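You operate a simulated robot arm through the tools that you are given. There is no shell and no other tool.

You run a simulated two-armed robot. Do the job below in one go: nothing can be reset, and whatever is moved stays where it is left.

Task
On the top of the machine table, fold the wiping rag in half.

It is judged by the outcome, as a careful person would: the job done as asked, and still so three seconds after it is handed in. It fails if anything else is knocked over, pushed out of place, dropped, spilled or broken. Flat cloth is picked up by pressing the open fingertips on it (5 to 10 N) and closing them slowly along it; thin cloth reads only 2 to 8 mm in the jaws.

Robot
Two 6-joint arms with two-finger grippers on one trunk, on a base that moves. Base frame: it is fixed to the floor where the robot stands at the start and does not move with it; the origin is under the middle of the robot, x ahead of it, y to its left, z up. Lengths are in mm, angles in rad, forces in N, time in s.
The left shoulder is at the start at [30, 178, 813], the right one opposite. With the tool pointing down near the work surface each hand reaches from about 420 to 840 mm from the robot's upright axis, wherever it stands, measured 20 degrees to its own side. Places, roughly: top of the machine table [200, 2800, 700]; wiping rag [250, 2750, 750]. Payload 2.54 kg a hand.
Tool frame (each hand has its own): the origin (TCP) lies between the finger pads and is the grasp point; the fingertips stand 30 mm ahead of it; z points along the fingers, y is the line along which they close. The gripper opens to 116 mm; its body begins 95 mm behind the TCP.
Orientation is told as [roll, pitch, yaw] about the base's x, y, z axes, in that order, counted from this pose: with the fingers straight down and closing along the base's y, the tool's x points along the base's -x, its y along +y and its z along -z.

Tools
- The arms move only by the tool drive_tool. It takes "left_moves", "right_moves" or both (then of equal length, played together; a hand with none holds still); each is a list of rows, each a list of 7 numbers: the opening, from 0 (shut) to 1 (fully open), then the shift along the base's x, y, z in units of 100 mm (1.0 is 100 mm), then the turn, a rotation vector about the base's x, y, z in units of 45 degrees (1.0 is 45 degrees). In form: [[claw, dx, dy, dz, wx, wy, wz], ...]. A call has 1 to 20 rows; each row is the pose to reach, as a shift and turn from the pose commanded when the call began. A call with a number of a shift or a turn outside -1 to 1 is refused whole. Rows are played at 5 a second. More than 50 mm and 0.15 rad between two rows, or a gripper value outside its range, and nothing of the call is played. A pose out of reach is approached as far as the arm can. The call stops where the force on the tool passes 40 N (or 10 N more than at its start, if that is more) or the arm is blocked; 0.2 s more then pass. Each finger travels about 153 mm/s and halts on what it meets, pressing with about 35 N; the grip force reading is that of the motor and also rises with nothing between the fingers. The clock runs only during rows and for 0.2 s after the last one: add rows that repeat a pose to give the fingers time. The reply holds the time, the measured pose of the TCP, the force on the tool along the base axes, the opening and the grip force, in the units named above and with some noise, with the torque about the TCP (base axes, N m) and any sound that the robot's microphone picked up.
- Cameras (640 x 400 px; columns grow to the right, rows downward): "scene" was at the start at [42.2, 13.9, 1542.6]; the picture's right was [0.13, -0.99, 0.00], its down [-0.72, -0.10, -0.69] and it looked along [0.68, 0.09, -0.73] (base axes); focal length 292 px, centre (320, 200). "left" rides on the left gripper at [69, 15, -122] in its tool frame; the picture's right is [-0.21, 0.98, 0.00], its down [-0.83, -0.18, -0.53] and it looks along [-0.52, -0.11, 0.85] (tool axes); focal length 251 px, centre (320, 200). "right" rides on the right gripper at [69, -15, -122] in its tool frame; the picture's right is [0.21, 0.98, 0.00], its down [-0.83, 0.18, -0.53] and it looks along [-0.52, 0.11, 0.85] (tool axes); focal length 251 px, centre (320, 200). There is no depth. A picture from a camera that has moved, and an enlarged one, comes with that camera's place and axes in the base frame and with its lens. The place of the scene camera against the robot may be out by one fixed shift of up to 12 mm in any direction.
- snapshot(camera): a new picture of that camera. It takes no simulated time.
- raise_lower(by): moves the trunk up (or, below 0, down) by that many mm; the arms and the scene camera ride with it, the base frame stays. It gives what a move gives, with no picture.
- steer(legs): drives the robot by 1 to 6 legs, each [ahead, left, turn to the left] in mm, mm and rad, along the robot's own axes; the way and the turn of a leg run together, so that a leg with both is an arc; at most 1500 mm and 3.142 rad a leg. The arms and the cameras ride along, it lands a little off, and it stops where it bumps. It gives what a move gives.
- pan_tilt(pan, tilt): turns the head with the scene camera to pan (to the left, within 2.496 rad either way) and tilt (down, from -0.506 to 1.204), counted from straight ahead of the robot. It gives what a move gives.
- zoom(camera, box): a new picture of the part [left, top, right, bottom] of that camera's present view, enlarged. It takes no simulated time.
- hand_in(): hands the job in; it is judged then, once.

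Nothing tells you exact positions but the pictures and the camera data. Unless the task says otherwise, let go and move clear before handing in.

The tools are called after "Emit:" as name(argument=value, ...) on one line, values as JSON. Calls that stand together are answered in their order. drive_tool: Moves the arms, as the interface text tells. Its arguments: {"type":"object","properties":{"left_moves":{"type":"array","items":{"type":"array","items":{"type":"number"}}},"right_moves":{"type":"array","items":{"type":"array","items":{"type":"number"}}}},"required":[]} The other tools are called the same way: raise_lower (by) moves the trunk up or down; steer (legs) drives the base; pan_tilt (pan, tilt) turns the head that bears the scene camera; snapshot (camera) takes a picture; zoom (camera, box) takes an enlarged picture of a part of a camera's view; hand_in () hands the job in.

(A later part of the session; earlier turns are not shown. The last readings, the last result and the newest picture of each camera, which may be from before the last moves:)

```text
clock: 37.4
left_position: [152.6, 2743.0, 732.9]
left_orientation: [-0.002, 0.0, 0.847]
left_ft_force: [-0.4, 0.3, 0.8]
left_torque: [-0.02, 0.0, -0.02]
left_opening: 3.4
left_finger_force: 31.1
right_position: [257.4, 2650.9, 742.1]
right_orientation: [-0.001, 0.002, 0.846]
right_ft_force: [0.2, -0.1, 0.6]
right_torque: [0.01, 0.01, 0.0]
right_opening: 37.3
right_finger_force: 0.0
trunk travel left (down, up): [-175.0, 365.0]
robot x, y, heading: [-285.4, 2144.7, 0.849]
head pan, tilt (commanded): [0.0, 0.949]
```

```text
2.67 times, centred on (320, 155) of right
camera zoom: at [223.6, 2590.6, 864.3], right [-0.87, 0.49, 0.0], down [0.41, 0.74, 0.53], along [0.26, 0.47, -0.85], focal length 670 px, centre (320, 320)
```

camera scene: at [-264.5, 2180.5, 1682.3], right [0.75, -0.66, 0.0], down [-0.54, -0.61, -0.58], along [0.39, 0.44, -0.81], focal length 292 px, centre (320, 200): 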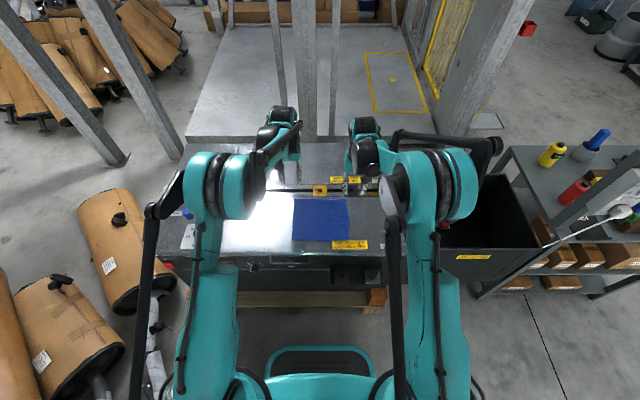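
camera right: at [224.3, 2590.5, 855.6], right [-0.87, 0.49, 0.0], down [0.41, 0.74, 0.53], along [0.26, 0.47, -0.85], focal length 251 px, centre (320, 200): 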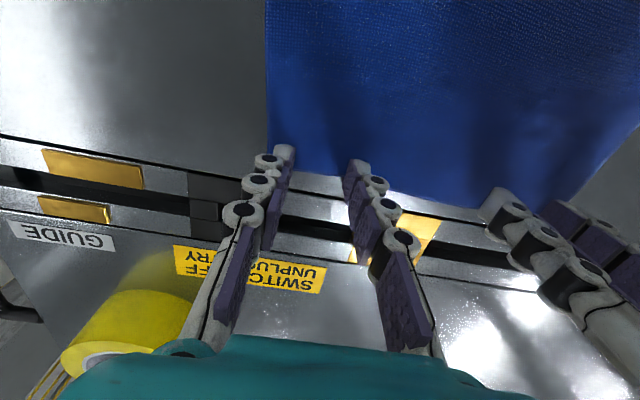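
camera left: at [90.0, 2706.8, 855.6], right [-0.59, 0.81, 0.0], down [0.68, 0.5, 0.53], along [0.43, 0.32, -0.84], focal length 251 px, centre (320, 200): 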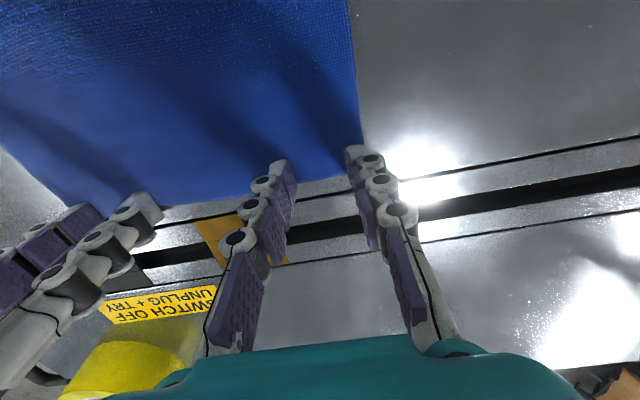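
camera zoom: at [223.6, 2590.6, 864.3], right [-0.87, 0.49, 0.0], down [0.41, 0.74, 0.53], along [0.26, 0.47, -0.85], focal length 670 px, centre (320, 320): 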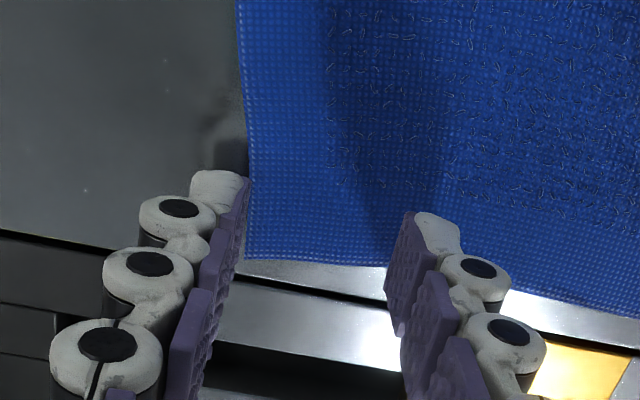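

The corner has drifted inward under the right hand. I shift the right hand 12 mm inward, press down again a bit more firmly, and check the force.

Emit:
drive_tool(right_moves=[[0.31, -0.09, 0.08, 0, 0, 0, 0], [0.31, -0.09, 0.08, -0.05, 0, 0, 0], [0.31, -0.09, 0.08, -0.09, 0, 0, 0], [0.31, -0.09, 0.08, -0.103, 0, 0, 0], [0.31, -0.09, 0.08, -0.103, 0, 0, 0]])

Emit:
zoom(camera="right", box=[200, 80, 440, 230])

```text
clock: 38.6
left_position: [153.3, 2743.5, 733.2]
left_orientation: [0.001, 0.001, 0.847]
left_ft_force: [0.7, 0.2, 0.9]
left_torque: [-0.02, -0.01, -0.03]
left_opening: 4.0
left_finger_force: 32.1
right_position: [249.6, 2658.2, 732.9]
right_orientation: [0.0, -0.001, 0.847]
right_ft_force: [-0.8, 0.1, 6.2]
right_torque: [-0.02, 0.05, 0.01]
right_opening: 36.2
right_finger_force: 0.0
trunk travel left (down, up): [-175.0, 365.0]
robot x, y, heading: [-285.4, 2144.3, 0.852]
head pan, tilt (commanded): [0.0, 0.949]
```

```text
2.67 times, centred on (320, 155) of right
camera zoom: at [215.1, 2598.1, 855.6], right [-0.87, 0.49, 0.0], down [0.41, 0.74, 0.53], along [0.26, 0.47, -0.85], focal length 670 px, centre (320, 320)
```

zoom: 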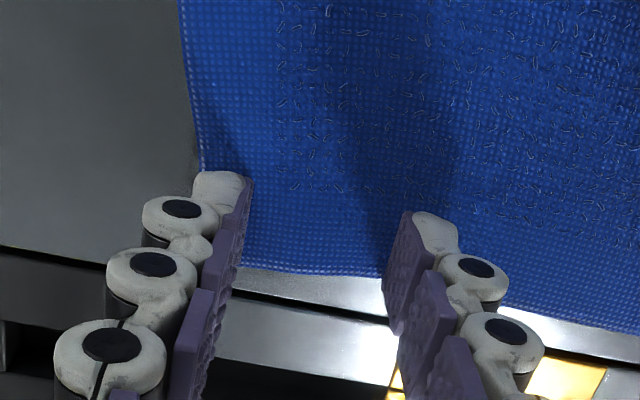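

The right fingertips are well on the cloth with 6 N. I close slowly while sinking ~2 mm to keep the pressure as the tips retract.

Emit:
drive_tool(right_moves=[[0.31, 0, 0, -0.005, 0, 0, 0], [0.28, 0, 0, -0.006, 0, 0, 0], [0.26, 0, 0, -0.007, 0, 0, 0], [0.24, 0, 0, -0.008, 0, 0, 0], [0.22, 0, 0, -0.009, 0, 0, 0], [0.2, 0, 0, -0.01, 0, 0, 0], [0.18, 0, 0, -0.011, 0, 0, 0], [0.16, 0, 0, -0.012, 0, 0, 0], [0.14, 0, 0, -0.013, 0, 0, 0], [0.12, 0, 0, -0.014, 0, 0, 0], [0.1, 0, 0, -0.015, 0, 0, 0], [0.08, 0, 0, -0.016, 0, 0, 0], [0.06, 0, 0, -0.017, 0, 0, 0], [0.04, 0, 0, -0.018, 0, 0, 0], [0.02, 0, 0, -0.018, 0, 0, 0], [0.0, 0, 0, -0.018, 0, 0, 0], [0.0, 0, 0, -0.018, 0, 0, 0], [0.0, 0, 0, -0.018, 0, 0, 0]])

Emit:
zoom(camera="right", box=[200, 80, 440, 230])

```text
clock: 42.4
left_position: [151.9, 2742.7, 733.6]
left_orientation: [0.0, -0.001, 0.845]
left_ft_force: [5.3, -3.7, -0.4]
left_torque: [-0.16, -0.19, 0.05]
left_opening: 3.6
left_finger_force: 32.5
right_position: [248.4, 2658.6, 731.5]
right_orientation: [0.001, -0.001, 0.848]
right_ft_force: [-4.8, 5.5, 7.7]
right_torque: [0.14, 0.17, 0.0]
right_opening: 4.0
right_finger_force: 32.6
trunk travel left (down, up): [-175.0, 365.0]
robot x, y, heading: [-287.5, 2150.4, 0.845]
head pan, tilt (commanded): [0.0, 0.949]
```

```text
2.67 times, centred on (320, 155) of right
camera zoom: at [214.5, 2597.6, 853.5], right [-0.87, 0.49, 0.0], down [0.41, 0.74, 0.54], along [0.26, 0.47, -0.84], focal length 670 px, centre (320, 320)
```

zoom: 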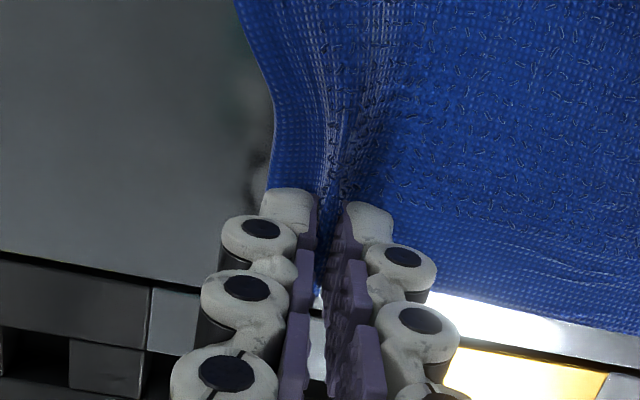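

Both jaws now hold cloth (about 4 mm each). I lift and carry the far edge in an arc toward me, tilting the fingers gradually forward, and stop at mid-arc to check.

Emit:
drive_tool(left_moves=[[0, 0.008, -0.035, 0.104, 0.042, -0.037, 0], [0, -0.015, -0.062, 0.206, 0.083, -0.074, 0], [0, -0.048, -0.099, 0.303, 0.125, -0.11, 0], [0, -0.09, -0.147, 0.395, 0.166, -0.147, 0], [0, -0.14, -0.203, 0.48, 0.208, -0.184, 0], [0, -0.198, -0.269, 0.556, 0.25, -0.221, 0], [0, -0.263, -0.342, 0.621, 0.291, -0.257, 0], [0, -0.334, -0.423, 0.675, 0.333, -0.294, 0], [0, -0.41, -0.508, 0.716, 0.374, -0.331, 0], [0, -0.489, -0.598, 0.745, 0.416, -0.368, 0], [0, -0.57, -0.69, 0.759, 0.458, -0.404, 0], [0, -0.653, -0.784, 0.76, 0.499, -0.441, 0], [0, -0.653, -0.784, 0.76, 0.499, -0.441, 0]], right_moves=[[0, -0.036, 0.005, 0.114, 0.042, -0.037, 0], [0, -0.059, -0.022, 0.216, 0.083, -0.074, 0], [0, -0.092, -0.059, 0.313, 0.125, -0.11, 0], [0, -0.134, -0.107, 0.405, 0.166, -0.147, 0], [0, -0.184, -0.163, 0.49, 0.208, -0.184, 0], [0, -0.242, -0.229, 0.566, 0.25, -0.221, 0], [0, -0.307, -0.302, 0.631, 0.291, -0.257, 0], [0, -0.378, -0.383, 0.685, 0.333, -0.294, 0], [0, -0.454, -0.468, 0.726, 0.374, -0.331, 0], [0, -0.533, -0.558, 0.755, 0.416, -0.368, 0], [0, -0.614, -0.65, 0.769, 0.458, -0.404, 0], [0, -0.697, -0.744, 0.77, 0.499, -0.441, 0], [0, -0.697, -0.744, 0.77, 0.499, -0.441, 0]])

Emit:
snapshot(camera="left")

Emit:
snapshot(camera="right")

Emit:
zoom(camera="scene", box=[240, 130, 420, 280])

```text
clock: 45.2
left_position: [88.1, 2663.3, 806.2]
left_orientation: [0.001, -0.524, 0.846]
left_ft_force: [-0.3, 0.3, 0.2]
left_torque: [-0.03, -0.01, -0.01]
left_opening: 3.9
left_finger_force: 32.8
right_position: [182.2, 2585.4, 805.5]
right_orientation: [0.0, -0.524, 0.845]
right_ft_force: [0.2, 0.6, -0.6]
right_torque: [-0.01, -0.02, -0.01]
right_opening: 4.9
right_finger_force: 33.2
trunk travel left (down, up): [-175.0, 365.0]
robot x, y, heading: [-282.5, 2147.8, 0.852]
head pan, tilt (commanded): [0.0, 0.949]
```

```text
taken
camera left: at [-2.5, 2583.1, 878.7], right [-0.61, 0.79, 0.11], down [0.43, 0.22, 0.88], along [0.66, 0.58, -0.47], focal length 251 px, centre (320, 200)
```

left: 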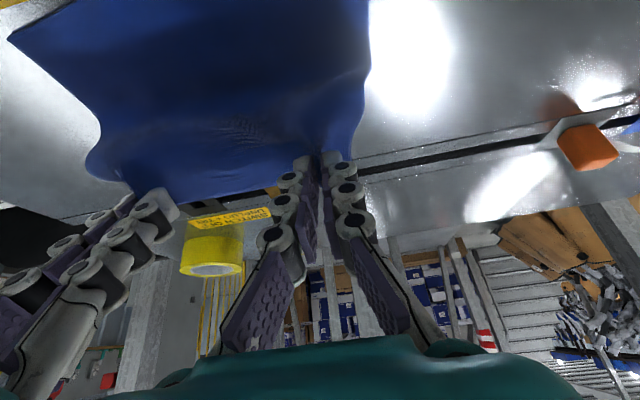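

```text
taken
camera right: at [112.5, 2485.8, 877.3], right [-0.85, 0.51, -0.11], down [0.16, 0.46, 0.88], along [0.49, 0.73, -0.47], focal length 251 px, centre (320, 200)
```

right: 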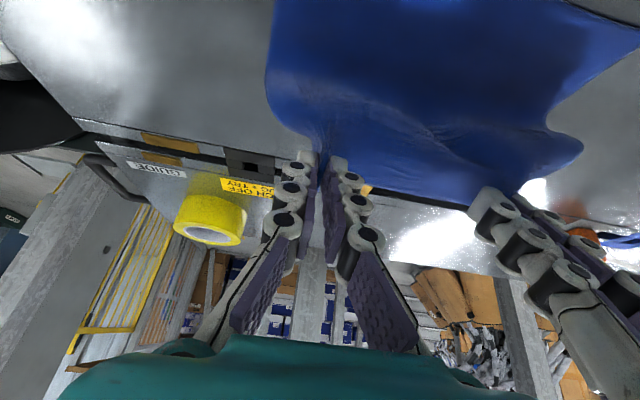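

```text
2.67 times, centred on (330, 205) of scene
camera zoom: at [-263.1, 2182.0, 1682.2], right [0.75, -0.66, 0.0], down [-0.54, -0.61, -0.58], along [0.39, 0.44, -0.81], focal length 778 px, centre (293, 187)
```

zoom: 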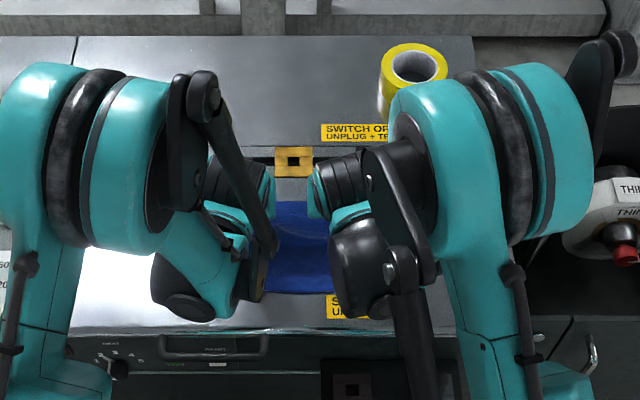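

Both corners are held at mid-arc with the near half still lying in place. I continue the arc down toward the near edge, stopping about 20 mm above it.

Emit:
drive_tool(left_moves=[[0, -0.08, -0.097, -0.014, 0.042, -0.037, 0], [0, -0.158, -0.19, -0.041, 0.083, -0.074, 0], [0, -0.233, -0.282, -0.083, 0.125, -0.11, 0], [0, -0.304, -0.368, -0.137, 0.166, -0.147, 0], [0, -0.371, -0.45, -0.204, 0.208, -0.184, 0], [0, -0.43, -0.523, -0.282, 0.25, -0.221, 0], [0, -0.483, -0.588, -0.37, 0.291, -0.257, 0], [0, -0.527, -0.645, -0.467, 0.333, -0.294, 0], [0, -0.564, -0.691, -0.571, 0.374, -0.331, 0], [0, -0.59, -0.727, -0.681, 0.416, -0.368, 0], [0, -0.59, -0.727, -0.681, 0.416, -0.368, 0]], right_moves=[[0, -0.077, -0.099, -0.014, 0.042, -0.037, 0], [0, -0.152, -0.196, -0.041, 0.083, -0.074, 0], [0, -0.224, -0.29, -0.083, 0.125, -0.11, 0], [0, -0.292, -0.379, -0.137, 0.166, -0.147, 0], [0, -0.356, -0.464, -0.204, 0.208, -0.184, 0], [0, -0.412, -0.539, -0.282, 0.25, -0.221, 0], [0, -0.462, -0.607, -0.37, 0.291, -0.257, 0], [0, -0.503, -0.666, -0.467, 0.333, -0.294, 0], [0, -0.537, -0.716, -0.571, 0.374, -0.331, 0], [0, -0.56, -0.754, -0.681, 0.416, -0.368, 0], [0, -0.56, -0.754, -0.681, 0.416, -0.368, 0]])

Emit:
snapshot(camera="left")

Emit:
snapshot(camera="right")

Emit:
zoom(camera="scene", box=[240, 130, 420, 280])

```text
clock: 46.6
left_position: [109.3, 2658.0, 837.9]
left_orientation: [0.007, -0.777, 0.851]
left_ft_force: [-2.0, 2.8, -0.4]
left_torque: [-0.18, -0.21, -0.42]
left_opening: 3.7
left_finger_force: 32.7
left hand out of reach, approached as far as the arm can: row 2, 3, 4, 5, 6, 7
right_position: [175.8, 2601.5, 837.0]
right_orientation: [-0.009, -0.776, 0.843]
right_ft_force: [2.1, -1.8, -0.6]
right_torque: [0.14, 0.31, 0.42]
right_opening: 4.5
right_finger_force: 33.3
right hand out of reach, approached as far as the arm can: row 2, 3, 4, 5, 6, 7
trunk travel left (down, up): [-175.0, 365.0]
robot x, y, heading: [-288.3, 2146.7, 0.846]
head pan, tilt (commanded): [0.0, 0.949]
stopped in row 7 (left hand): the force on the tool passed its limit at 55 N (the readings are from after the stop); the commanded pose is now the measured one
```

```text
taken
camera left: at [10.4, 2566.2, 877.4], right [-0.64, 0.75, 0.16], down [0.28, 0.04, 0.96], along [0.72, 0.65, -0.24], focal length 251 px, centre (320, 200)
```

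left: 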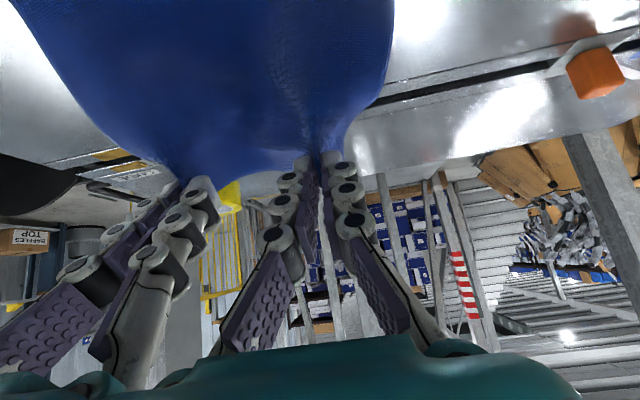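

```text
taken
camera right: at [96.3, 2492.0, 875.4], right [-0.83, 0.54, -0.16], down [0.0, 0.28, 0.96], along [0.56, 0.79, -0.24], focal length 251 px, centre (320, 200)
```

right: 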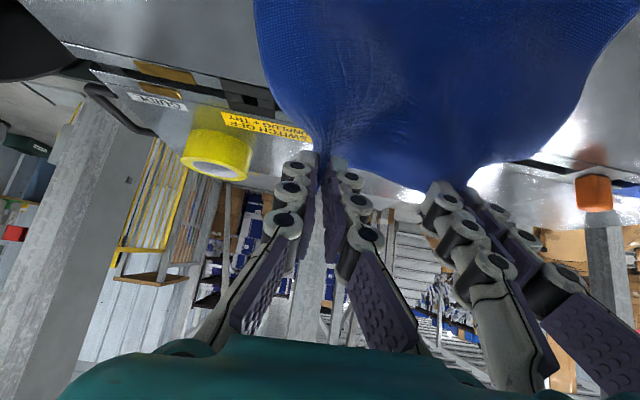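

```text
2.67 times, centred on (330, 205) of scene
camera zoom: at [-263.4, 2181.5, 1682.2], right [0.75, -0.66, 0.0], down [-0.54, -0.61, -0.58], along [0.39, 0.44, -0.81], focal length 778 px, centre (293, 187)
```

zoom: 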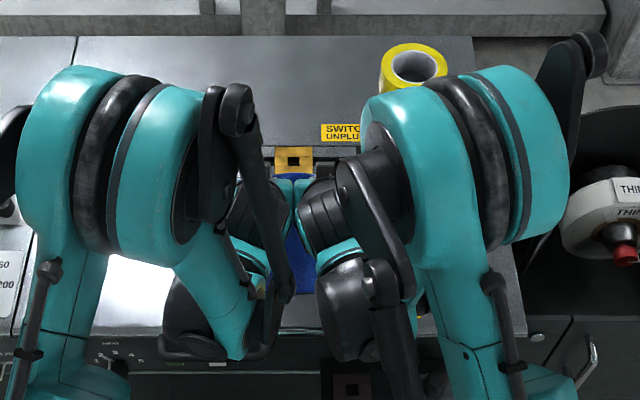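

The inner reach limit was hit: the hands couldn't come closer with that tilt and touched each other; the cloth is still held. I go back to the mid-arc pose and will instead back the base away to give the arms room.

Emit:
drive_tool(left_moves=[[0, -0.053, 0.013, -0.08, -0.06, 0.053, 0], [0, -0.106, 0.026, -0.16, -0.12, 0.106, 0], [0, -0.16, 0.04, -0.24, -0.18, 0.16, 0], [0, -0.212, 0.053, -0.317, -0.241, 0.213, 0], [0, -0.212, 0.053, -0.317, -0.241, 0.213, 0]], right_moves=[[0, 0.016, -0.04, -0.08, -0.06, 0.053, 0], [0, 0.032, -0.08, -0.16, -0.12, 0.106, 0], [0, 0.048, -0.12, -0.24, -0.18, 0.16, 0], [0, 0.064, -0.161, -0.315, -0.241, 0.213, 0], [0, 0.064, -0.161, -0.315, -0.241, 0.213, 0]])

Emit:
snapshot(camera="left")

Emit:
snapshot(camera="right")

```text
clock: 47.8
left_position: [87.7, 2663.6, 806.5]
left_orientation: [0.009, -0.525, 0.85]
left_ft_force: [1.8, -1.3, -0.2]
left_torque: [-0.04, -0.06, 0.0]
left_opening: 3.8
left_finger_force: 32.9
right_position: [183.2, 2585.4, 805.0]
right_orientation: [-0.007, -0.523, 0.844]
right_ft_force: [-1.8, 0.7, 0.5]
right_torque: [0.03, 0.0, 0.04]
right_opening: 3.8
right_finger_force: 32.8
trunk travel left (down, up): [-175.0, 365.0]
robot x, y, heading: [-285.4, 2151.3, 0.843]
head pan, tilt (commanded): [0.0, 0.949]
```

```text
taken
camera left: at [-2.0, 2582.4, 879.3], right [-0.61, 0.78, 0.11], down [0.44, 0.21, 0.87], along [0.66, 0.59, -0.47], focal length 251 px, centre (320, 200)
```

left: 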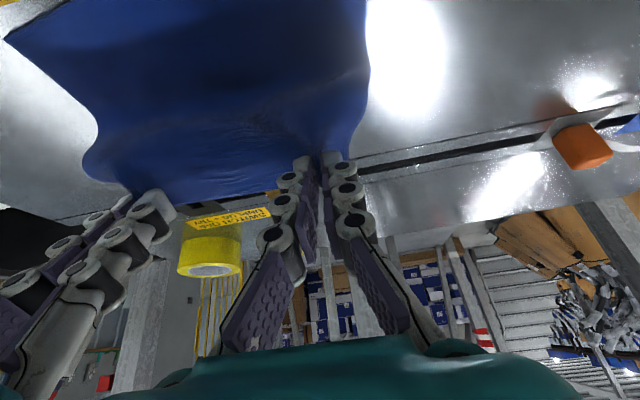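

```text
taken
camera right: at [112.7, 2486.5, 877.1], right [-0.85, 0.51, -0.11], down [0.16, 0.46, 0.87], along [0.5, 0.73, -0.47], focal length 251 px, centre (320, 200)
```

right: 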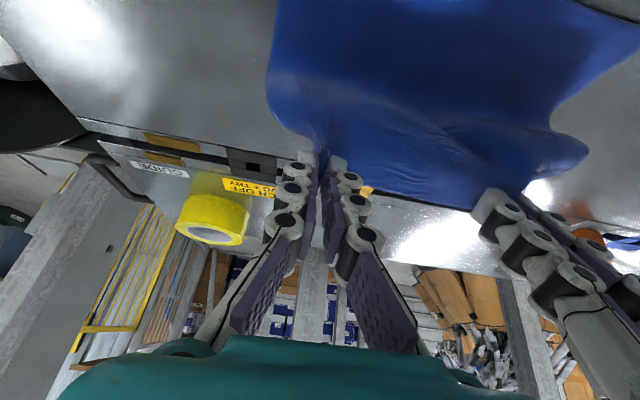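

The cloth is back as at mid-arc and still lies in place. I extend the arms forward and lower a little (cloth slack), tilting to 45° to test the reach, before backing the base up.

Emit:
drive_tool(left_moves=[[0, 0.07, 0.08, -0.05, 0.05, -0.044, 0], [0, 0.142, 0.161, -0.107, 0.1, -0.088, 0], [0, 0.213, 0.242, -0.16, 0.15, -0.132, 0], [0, 0.285, 0.322, -0.214, 0.2, -0.177, 0], [0, 0.356, 0.403, -0.268, 0.25, -0.221, 0], [0, 0.356, 0.403, -0.268, 0.25, -0.221, 0]], right_moves=[[0, 0.07, 0.08, -0.05, 0.05, -0.044, 0], [0, 0.142, 0.161, -0.107, 0.1, -0.088, 0], [0, 0.213, 0.242, -0.16, 0.15, -0.132, 0], [0, 0.285, 0.322, -0.214, 0.2, -0.177, 0], [0, 0.356, 0.403, -0.268, 0.25, -0.221, 0], [0, 0.356, 0.403, -0.268, 0.25, -0.221, 0]])

```text
clock: 49.2
left_position: [125.0, 2704.8, 777.6]
left_orientation: [0.009, -0.786, 0.848]
left_ft_force: [-0.5, -0.6, 0.4]
left_torque: [0.0, -0.01, -0.02]
left_opening: 3.8
left_finger_force: 32.3
right_position: [217.1, 2624.1, 778.4]
right_orientation: [-0.007, -0.787, 0.844]
right_ft_force: [0.2, 0.1, -0.1]
right_torque: [-0.01, 0.04, 0.05]
right_opening: 4.0
right_finger_force: 33.2
trunk travel left (down, up): [-175.0, 365.0]
robot x, y, heading: [-284.4, 2145.4, 0.849]
head pan, tilt (commanded): [0.0, 0.949]
```

That pose is reachable with 45° tilt. Now I back the base 120 mm, which carries the held edge toward the near edge.

Emit:
steer(legs=[[-120, 0, 0]])

Emit:
snapshot(camera="left")

Emit:
snapshot(camera="right")

Emit:
zoom(camera="scene", box=[240, 100, 420, 250])

```text
clock: 50.5
left_position: [42.4, 2613.8, 780.7]
left_orientation: [0.006, -0.789, 0.849]
left_ft_force: [-0.3, 0.8, 0.0]
left_torque: [-0.04, -0.05, -0.03]
left_opening: 4.3
left_finger_force: 33.1
right_position: [133.7, 2535.5, 780.1]
right_orientation: [-0.006, -0.789, 0.848]
right_ft_force: [-0.3, -0.1, 0.7]
right_torque: [-0.03, 0.0, 0.04]
right_opening: 4.1
right_finger_force: 32.8
trunk travel left (down, up): [-175.0, 365.0]
robot x, y, heading: [-364.5, 2058.6, 0.851]
head pan, tilt (commanded): [0.0, 0.949]
```

```text
taken
camera left: at [-57.6, 2521.3, 817.1], right [-0.64, 0.75, 0.16], down [0.27, 0.03, 0.96], along [0.72, 0.66, -0.23], focal length 251 px, centre (320, 200)
```

left: 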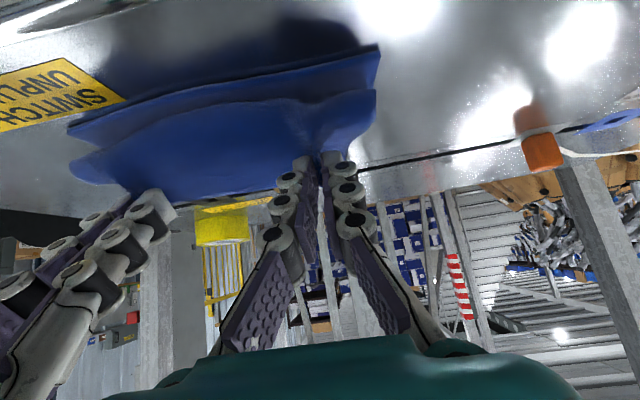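

```text
taken
camera right: at [54.6, 2424.7, 817.0], right [-0.83, 0.54, -0.16], down [0.0, 0.28, 0.96], along [0.56, 0.8, -0.23], focal length 251 px, centre (320, 200)
```

right: 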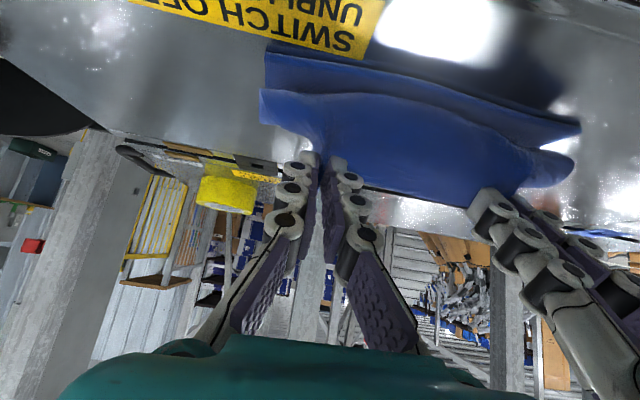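

```text
2.67 times, centred on (330, 175) of scene
camera zoom: at [-346.2, 2087.9, 1682.3], right [0.75, -0.66, 0.0], down [-0.54, -0.61, -0.58], along [0.39, 0.44, -0.81], focal length 778 px, centre (293, 267)
```

zoom: 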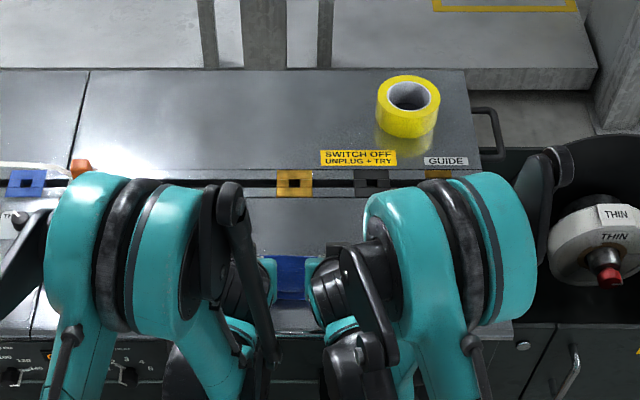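

The fold is forming nicely: the lower layer's near edge is still around f≈-90 mm from centre, and the upper flap hangs above it. I lower the edge onto the near edge while tilting further, spreading the right hand slightly.

Emit:
drive_tool(left_moves=[[0, -0.024, -0.027, -0.069, 0.042, -0.037, 0], [0, -0.048, -0.054, -0.137, 0.083, -0.074, 0], [0, -0.072, -0.081, -0.206, 0.125, -0.11, 0], [0, -0.096, -0.109, -0.274, 0.166, -0.147, 0], [0, -0.12, -0.136, -0.343, 0.208, -0.184, 0], [0, -0.144, -0.163, -0.4, 0.25, -0.221, 0], [0, -0.144, -0.163, -0.4, 0.25, -0.221, 0]], right_moves=[[0, -0.018, -0.033, -0.069, 0.042, -0.037, 0], [0, -0.035, -0.066, -0.137, 0.083, -0.074, 0], [0, -0.053, -0.099, -0.206, 0.125, -0.11, 0], [0, -0.07, -0.132, -0.274, 0.166, -0.147, 0], [0, -0.088, -0.165, -0.343, 0.208, -0.184, 0], [0, -0.105, -0.197, -0.4, 0.25, -0.221, 0], [0, -0.105, -0.197, -0.4, 0.25, -0.221, 0]])

Emit:
snapshot(camera="left")

Emit:
snapshot(camera="right")

```text
clock: 52.1
left_position: [92.6, 2643.5, 757.9]
left_orientation: [0.012, -1.049, 0.856]
left_ft_force: [-2.5, 2.8, 0.1]
left_torque: [-0.07, -0.13, -0.45]
left_opening: 3.5
left_finger_force: 31.6
left hand out of reach, approached as far as the arm can: row 1, 2, 3, 4, 5, 6, 7
right_position: [159.7, 2583.1, 757.2]
right_orientation: [-0.012, -1.051, 0.844]
right_ft_force: [2.2, -2.7, 0.7]
right_torque: [0.06, 0.14, 0.45]
right_opening: 3.8
right_finger_force: 32.6
right hand out of reach, approached as far as the arm can: row 1, 2, 3, 4, 5, 6, 7
trunk travel left (down, up): [-175.0, 365.0]
robot x, y, heading: [-366.7, 2054.2, 0.849]
head pan, tilt (commanded): [0.0, 0.949]
stopped in row 7 (left hand): the force on the tool passed its limit at 43 N (the readings are from after the stop); the commanded pose is now the measured one
```

```text
taken
camera left: at [-9.1, 2545.8, 759.6], right [-0.67, 0.71, 0.19], down [0.11, -0.16, 0.98], along [0.73, 0.68, 0.03], focal length 251 px, centre (320, 200)
```

left: 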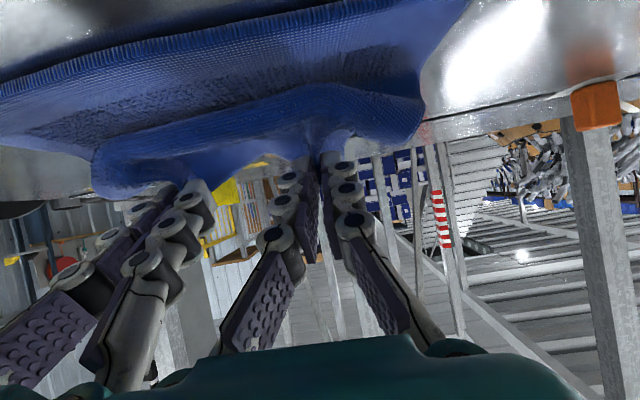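

```text
taken
camera right: at [76.6, 2470.8, 759.3], right [-0.79, 0.58, -0.19], down [-0.17, 0.09, 0.98], along [0.58, 0.81, 0.03], focal length 251 px, centre (320, 200)
```

right: 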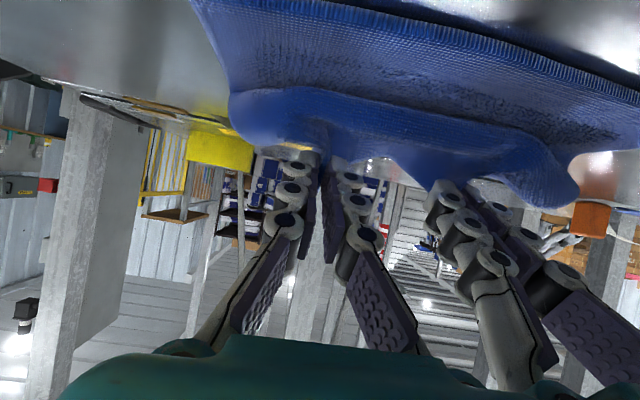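

Tilting beyond 45° needs more distance, so I bring the hands back apart with 40° tilt at a low height, then back the base a further 50 mm before laying the edge down.

Emit:
drive_tool(left_moves=[[0, -0.05, -0.006, 0.03, -0.055, 0.049, 0], [0, -0.1, -0.012, 0.05, -0.11, 0.098, 0], [0, -0.15, -0.018, 0.06, -0.166, 0.147, 0], [0, -0.2, -0.024, 0.06, -0.222, 0.196, 0], [0, -0.25, -0.03, 0.05, -0.277, 0.245, 0], [0, -0.287, -0.035, 0.04, -0.333, 0.294, 0], [0, -0.287, -0.035, 0.04, -0.333, 0.294, 0]], right_moves=[[0, 0, -0.05, 0.03, -0.055, 0.049, 0], [0, 0, -0.1, 0.05, -0.11, 0.098, 0], [0, 0, -0.15, 0.06, -0.166, 0.147, 0], [0, 0, -0.2, 0.06, -0.222, 0.196, 0], [0, 0, -0.25, 0.05, -0.277, 0.245, 0], [0, 0, -0.278, 0.04, -0.333, 0.294, 0], [0, 0, -0.278, 0.04, -0.333, 0.294, 0]])

Emit:
snapshot(camera="left")

Emit:
snapshot(camera="right")

```text
clock: 53.7
left_position: [64.3, 2638.5, 760.2]
left_orientation: [0.014, -0.697, 0.854]
left_ft_force: [5.2, -3.9, 0.8]
left_torque: [-0.1, -0.17, -0.1]
left_opening: 3.9
left_finger_force: 32.6
right_position: [159.3, 2556.3, 761.3]
right_orientation: [-0.011, -0.697, 0.844]
right_ft_force: [-4.5, 3.9, -0.3]
right_torque: [0.08, 0.1, 0.15]
right_opening: 4.0
right_finger_force: 32.6
trunk travel left (down, up): [-175.0, 365.0]
robot x, y, heading: [-363.0, 2053.8, 0.849]
head pan, tilt (commanded): [0.0, 0.949]
```

```text
taken
camera left: at [-31.3, 2548.8, 810.2], right [-0.63, 0.76, 0.15], down [0.33, 0.1, 0.94], along [0.7, 0.64, -0.31], focal length 251 px, centre (320, 200)
```

left: 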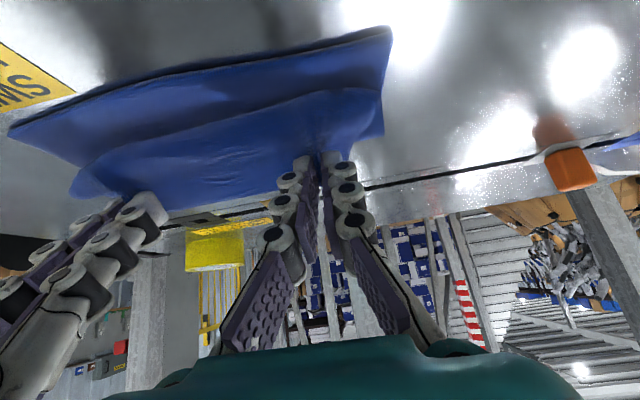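

```text
taken
camera right: at [82.4, 2449.6, 810.9], right [-0.83, 0.53, -0.15], down [0.05, 0.34, 0.94], along [0.55, 0.78, -0.31], focal length 251 px, centre (320, 200)
```

right: 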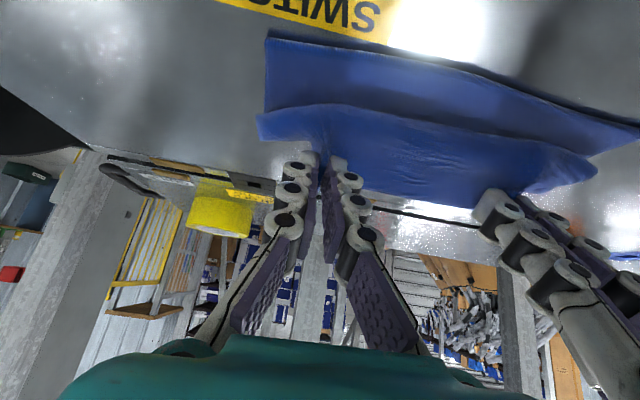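

The lower layer's near edge remains in place (around f≈-89). I back the base another 50 mm.

Emit:
steer(legs=[[-50, 0, 0]])

Emit:
snapshot(camera="left")

Emit:
snapshot(camera="right")

```text
clock: 54.6
left_position: [56.7, 2616.4, 759.2]
left_orientation: [0.011, -0.698, 0.844]
left_ft_force: [2.2, -1.6, 0.0]
left_torque: [-0.07, -0.08, -0.03]
left_opening: 3.9
left_finger_force: 32.8
right_position: [148.7, 2533.7, 760.9]
right_orientation: [-0.011, -0.699, 0.837]
right_ft_force: [-2.3, 1.1, -0.6]
right_torque: [0.07, 0.05, 0.09]
right_opening: 4.2
right_finger_force: 33.0
trunk travel left (down, up): [-175.0, 365.0]
robot x, y, heading: [-377.6, 2037.3, 0.846]
head pan, tilt (commanded): [0.0, 0.949]
stopped in leg 1: the robot was blocked; the commanded pose is now the measured one
```

```text
taken
camera left: at [-39.2, 2527.0, 809.9], right [-0.63, 0.77, 0.15], down [0.33, 0.09, 0.94], along [0.7, 0.64, -0.31], focal length 251 px, centre (320, 200)
```

left: 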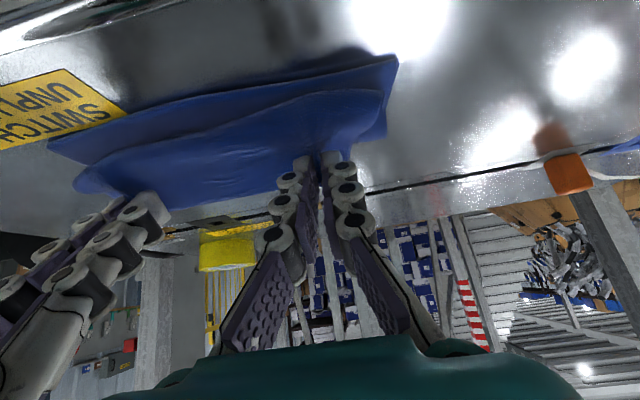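

```text
taken
camera right: at [72.4, 2427.5, 810.5], right [-0.83, 0.54, -0.15], down [0.06, 0.34, 0.94], along [0.55, 0.77, -0.31], focal length 251 px, centre (320, 200)
```

right: 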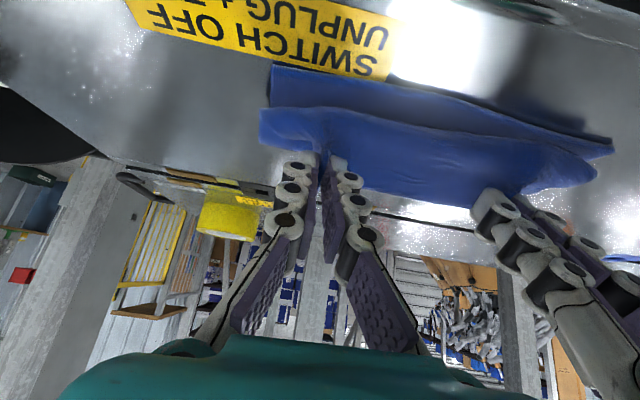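

The base reports being blocked after about 22 mm. I look around behind the robot to see what it touched.

Emit:
pan_tilt(pan=2.3, tilt=1.0)

Emit:
snapshot(camera="scene")

Emit:
pan_tilt(pan=-2.3, tilt=1.0)

Emit:
snapshot(camera="scene")

```text
clock: 56.7
left_position: [55.6, 2616.7, 761.0]
left_orientation: [0.014, -0.697, 0.846]
left_ft_force: [3.7, -2.0, 0.4]
left_torque: [-0.07, -0.12, -0.07]
left_opening: 4.0
left_finger_force: 32.8
right_position: [148.0, 2532.8, 761.4]
right_orientation: [-0.013, -0.697, 0.838]
right_ft_force: [-3.4, 2.7, 0.4]
right_torque: [0.05, 0.07, 0.13]
right_opening: 4.0
right_finger_force: 33.3
trunk travel left (down, up): [-175.0, 365.0]
robot x, y, heading: [-377.8, 2037.4, 0.836]
head pan, tilt (commanded): [2.3, 1.0]
```

```text
taken
camera scene: at [-475.6, 2016.6, 1678.6], right [0.0, 1.0, 0.0], down [0.84, 0.0, -0.54], along [-0.54, 0.0, -0.84], focal length 292 px, centre (320, 200)
```

scene: 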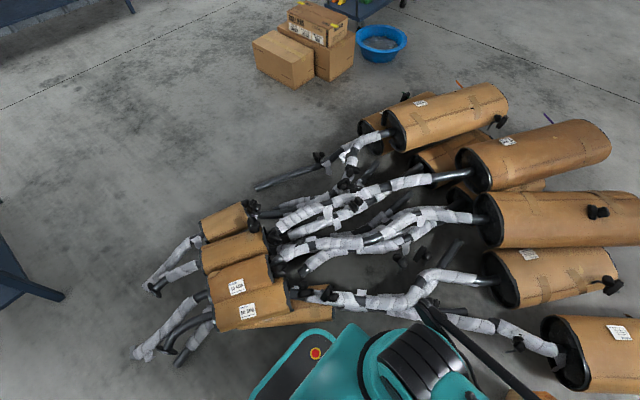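

```text
clock: 60.4
left_position: [57.0, 2616.6, 760.2]
left_orientation: [0.012, -0.699, 0.846]
left_ft_force: [3.8, -3.0, -0.3]
left_torque: [-0.05, -0.14, -0.07]
left_opening: 3.8
left_finger_force: 33.0
right_position: [149.6, 2534.5, 762.0]
right_orientation: [-0.013, -0.697, 0.838]
right_ft_force: [-3.2, 2.7, -0.1]
right_torque: [0.05, 0.05, 0.12]
right_opening: 3.8
right_finger_force: 33.0
trunk travel left (down, up): [-175.0, 365.0]
robot x, y, heading: [-380.3, 2036.4, 0.84]
head pan, tilt (commanded): [-2.3, 1.0]
```

```text
taken
camera scene: at [-398.2, 1947.3, 1678.6], right [-0.99, -0.11, 0.0], down [-0.09, 0.84, -0.54], along [0.06, -0.54, -0.84], focal length 292 px, centre (320, 200)
```

scene: 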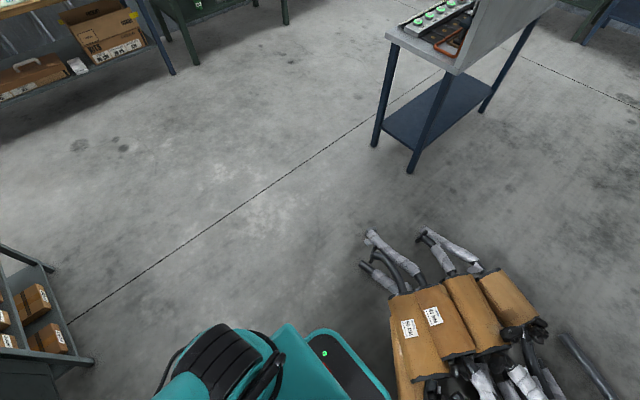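

The base's rear-left came up against one of the mufflers, which still sits where it was (about [-804,2065]). I won't back up further; from here the arms can reach with 40° tilt, so I lower the held edge toward the near edge.

Emit:
pan_tilt(pan=0.0, tilt=0.9)

Emit:
drive_tool(left_moves=[[0, -0.035, -0.04, -0.02, 0, 0, 0], [0, -0.07, -0.08, -0.05, 0, 0, 0], [0, -0.105, -0.12, -0.09, 0, 0, 0], [0, -0.14, -0.16, -0.13, 0, 0, 0], [0, -0.175, -0.2, -0.18, 0, 0, 0], [0, -0.208, -0.236, -0.225, 0, 0, 0], [0, -0.208, -0.236, -0.225, 0, 0, 0]], right_moves=[[0, -0.035, -0.04, -0.02, 0, 0, 0], [0, -0.07, -0.08, -0.05, 0, 0, 0], [0, -0.105, -0.12, -0.09, 0, 0, 0], [0, -0.14, -0.16, -0.13, 0, 0, 0], [0, -0.175, -0.2, -0.18, 0, 0, 0], [0, -0.208, -0.236, -0.225, 0, 0, 0], [0, -0.208, -0.236, -0.225, 0, 0, 0]])

Emit:
snapshot(camera="left")

Emit:
snapshot(camera="right")

Emit:
zoom(camera="scene", box=[240, 100, 420, 250])

```text
clock: 62.5
left_position: [56.3, 2617.2, 759.2]
left_orientation: [0.014, -0.698, 0.844]
left_ft_force: [4.6, -2.3, 0.1]
left_torque: [-0.06, -0.08, -0.04]
left_opening: 3.7
left_finger_force: 33.2
right_position: [149.1, 2533.7, 763.0]
right_orientation: [-0.013, -0.699, 0.838]
right_ft_force: [-3.5, 3.5, -0.4]
right_torque: [0.06, 0.09, 0.09]
right_opening: 3.9
right_finger_force: 33.0
trunk travel left (down, up): [-175.0, 365.0]
robot x, y, heading: [-381.4, 2037.8, 0.84]
head pan, tilt (commanded): [0.0, 0.901]
```

```text
clock: 64.1
left_position: [35.4, 2595.7, 738.0]
left_orientation: [0.012, -0.7, 0.845]
left_ft_force: [5.9, -3.2, 5.8]
left_torque: [-0.11, -0.2, -0.07]
left_opening: 3.9
left_finger_force: 33.2
right_position: [127.5, 2509.5, 740.7]
right_orientation: [-0.013, -0.7, 0.837]
right_ft_force: [-4.4, 5.8, 3.4]
right_torque: [0.16, 0.11, 0.14]
right_opening: 4.2
right_finger_force: 33.0
trunk travel left (down, up): [-175.0, 365.0]
robot x, y, heading: [-378.6, 2039.0, 0.836]
head pan, tilt (commanded): [0.0, 0.901]
```

```text
taken
camera left: at [-61.9, 2505.0, 787.4], right [-0.63, 0.76, 0.15], down [0.33, 0.09, 0.94], along [0.7, 0.64, -0.31], focal length 251 px, centre (320, 200)
```

left: 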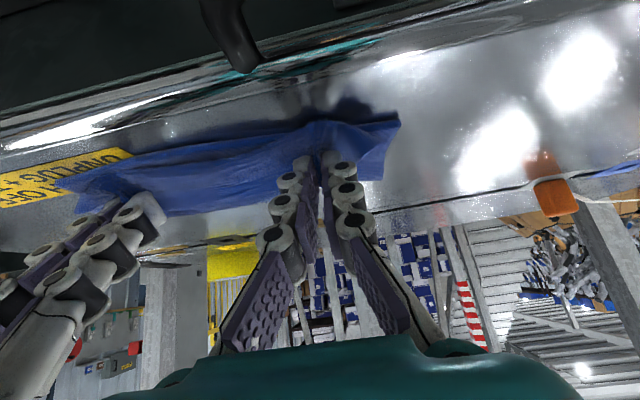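

```text
taken
camera right: at [50.4, 2403.4, 789.3], right [-0.83, 0.54, -0.15], down [0.05, 0.34, 0.94], along [0.55, 0.77, -0.31], focal length 251 px, centre (320, 200)
```

right: 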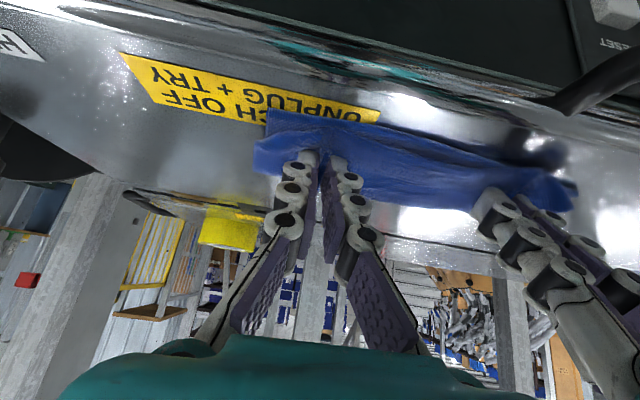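

```text
2.67 times, centred on (330, 175) of scene
camera zoom: at [-356.1, 2072.1, 1686.0], right [0.74, -0.67, 0.0], down [-0.52, -0.58, -0.62], along [0.41, 0.46, -0.78], focal length 778 px, centre (293, 267)
```

zoom: 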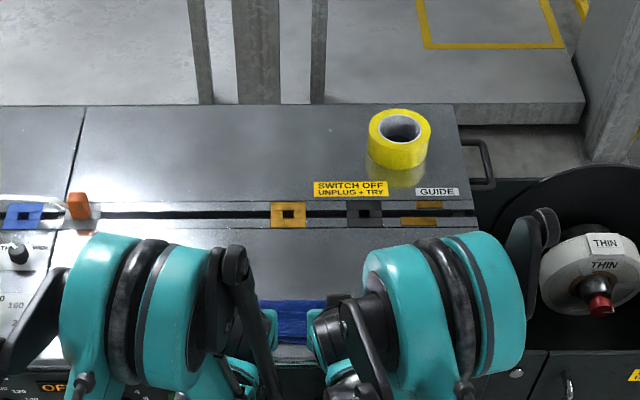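

The fingertips have touched down lightly (about 3–6 N). I zoom in to see how the edge sits relative to the near edge.

Emit:
zoom(camera="left", box=[40, 90, 440, 250])

Emit:
zoom(camera="right", box=[220, 80, 600, 240])

```text
1.60 times, centred on (240, 170) of left
camera zoom: at [-61.9, 2505.0, 787.4], right [-0.63, 0.76, 0.15], down [0.33, 0.09, 0.94], along [0.7, 0.64, -0.31], focal length 402 px, centre (448, 248)
```

zoom: 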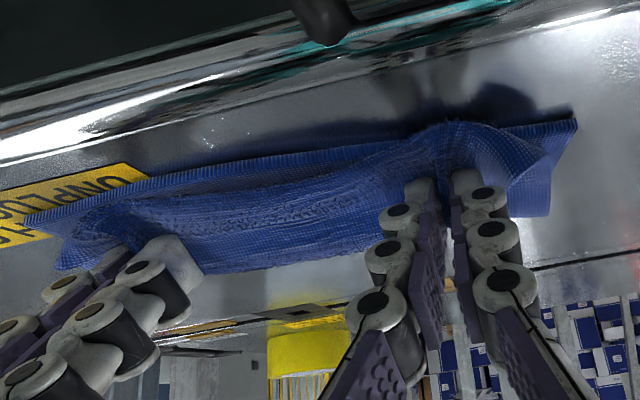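

```text
1.68 times, centred on (410, 160) of right
camera zoom: at [50.4, 2403.4, 789.3], right [-0.83, 0.54, -0.15], down [0.05, 0.34, 0.94], along [0.55, 0.77, -0.31], focal length 424 px, centre (168, 267)
```

zoom: 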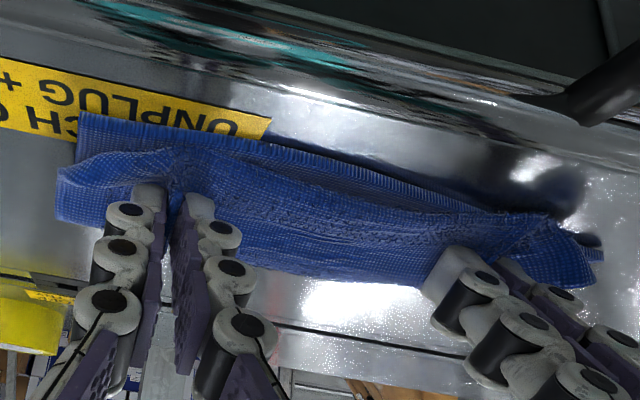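

The upper layer's bulge is right at the near edge, so once the short tail unfolds it would overshoot. I shift the grips about 10–13 mm forward with a bit more tilt before releasing.

Emit:
drive_tool(left_moves=[[0, 0.0, 0.0, 0.05, 0, 0, 0], [0, 0.025, 0.028, 0.05, 0.05, -0.044, 0], [0, 0.049, 0.055, 0.04, 0.1, -0.088, 0], [0, 0.049, 0.055, -0.01, 0.1, -0.088, 0], [0, 0.049, 0.055, -0.015, 0.1, -0.088, 0]], right_moves=[[0, 0.0, 0.0, 0.05, 0, 0, 0], [0, 0.037, 0.041, 0.05, 0.05, -0.044, 0], [0, 0.073, 0.082, 0.04, 0.1, -0.088, 0], [0, 0.073, 0.082, -0.01, 0.1, -0.088, 0], [0, 0.073, 0.082, -0.015, 0.1, -0.088, 0]])

Emit:
zoom(camera="left", box=[40, 90, 440, 250])

Emit:
zoom(camera="right", box=[220, 80, 600, 240])

```text
clock: 65.3
left_position: [45.5, 2602.5, 739.4]
left_orientation: [0.014, -0.802, 0.845]
left_ft_force: [2.7, -2.6, 2.7]
left_torque: [-0.09, -0.07, -0.07]
left_opening: 3.8
left_finger_force: 32.7
left hand out of reach, approached as far as the arm can: row 3, 4, 5
right_position: [138.0, 2519.8, 738.9]
right_orientation: [-0.012, -0.801, 0.838]
right_ft_force: [-3.0, 1.2, 1.7]
right_torque: [0.08, 0.07, 0.11]
right_opening: 4.2
right_finger_force: 32.4
right hand out of reach, approached as far as the arm can: row 5
trunk travel left (down, up): [-175.0, 365.0]
robot x, y, heading: [-382.7, 2040.4, 0.84]
head pan, tilt (commanded): [0.0, 0.901]
```

```text
1.60 times, centred on (240, 170) of left
camera zoom: at [-54.6, 2510.5, 775.6], right [-0.64, 0.75, 0.16], down [0.27, 0.02, 0.96], along [0.72, 0.66, -0.21], focal length 402 px, centre (448, 248)
```

zoom: 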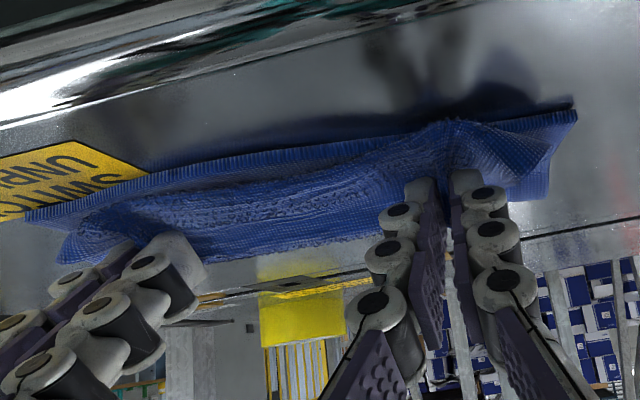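

```text
1.68 times, centred on (410, 160) of right
camera zoom: at [57.1, 2410.8, 775.5], right [-0.82, 0.55, -0.16], down [-0.01, 0.27, 0.96], along [0.57, 0.79, -0.21], focal length 424 px, centre (168, 267)
```

zoom: 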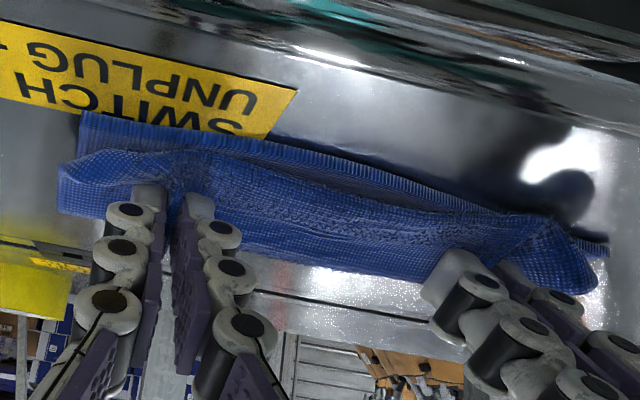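

Both grips are now ~70 mm back from the centre line with light contact. I open both jaws slowly to spread and release the pleats.

Emit:
drive_tool(left_moves=[[0.03, 0, 0, 0, 0, 0, 0], [0.05, 0, 0, 0, 0, 0, 0], [0.07, 0, 0, 0, 0, 0, 0], [0.09, 0, 0, 0.002, 0, 0, 0], [0.11, 0, 0, 0.004, 0, 0, 0], [0.13, 0, 0, 0.006, 0, 0, 0], [0.15, 0, 0, 0.008, 0, 0, 0], [0.15, 0, 0, 0.008, 0, 0, 0]], right_moves=[[0.03, 0, 0, 0, 0, 0, 0], [0.05, 0, 0, 0, 0, 0, 0], [0.07, 0, 0, 0, 0, 0, 0], [0.09, 0, 0, 0.002, 0, 0, 0], [0.11, 0, 0, 0.004, 0, 0, 0], [0.13, 0, 0, 0.006, 0, 0, 0], [0.15, 0, 0, 0.008, 0, 0, 0], [0.15, 0, 0, 0.008, 0, 0, 0]])

Emit:
zoom(camera="left", box=[40, 90, 440, 250])

Emit:
zoom(camera="right", box=[220, 80, 600, 240])

```text
clock: 67.1
left_position: [45.4, 2601.9, 738.4]
left_orientation: [0.015, -0.802, 0.844]
left_ft_force: [-1.1, -0.3, 1.1]
left_torque: [0.01, -0.04, 0.01]
left_opening: 16.1
left_finger_force: 0.0
right_position: [138.0, 2520.4, 740.1]
right_orientation: [-0.01, -0.802, 0.839]
right_ft_force: [-0.5, -0.4, 0.7]
right_torque: [-0.01, 0.03, 0.0]
right_opening: 16.6
right_finger_force: 0.0
trunk travel left (down, up): [-175.0, 365.0]
robot x, y, heading: [-378.7, 2034.3, 0.834]
head pan, tilt (commanded): [0.0, 0.901]
```

```text
1.60 times, centred on (240, 170) of left
camera zoom: at [-53.8, 2509.9, 775.4], right [-0.64, 0.75, 0.16], down [0.27, 0.02, 0.96], along [0.72, 0.66, -0.21], focal length 402 px, centre (448, 248)
```

zoom: 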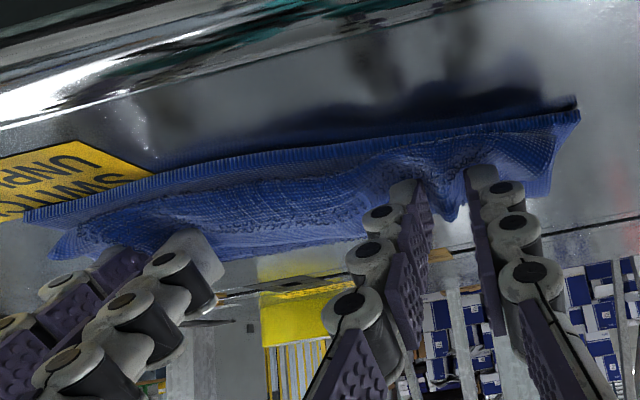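

```text
1.68 times, centred on (410, 160) of right
camera zoom: at [57.3, 2410.8, 776.1], right [-0.82, 0.55, -0.16], down [-0.01, 0.27, 0.96], along [0.57, 0.79, -0.21], focal length 424 px, centre (168, 267)
```

zoom: 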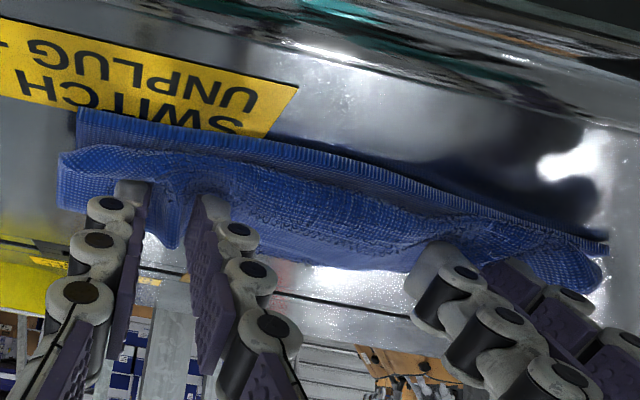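

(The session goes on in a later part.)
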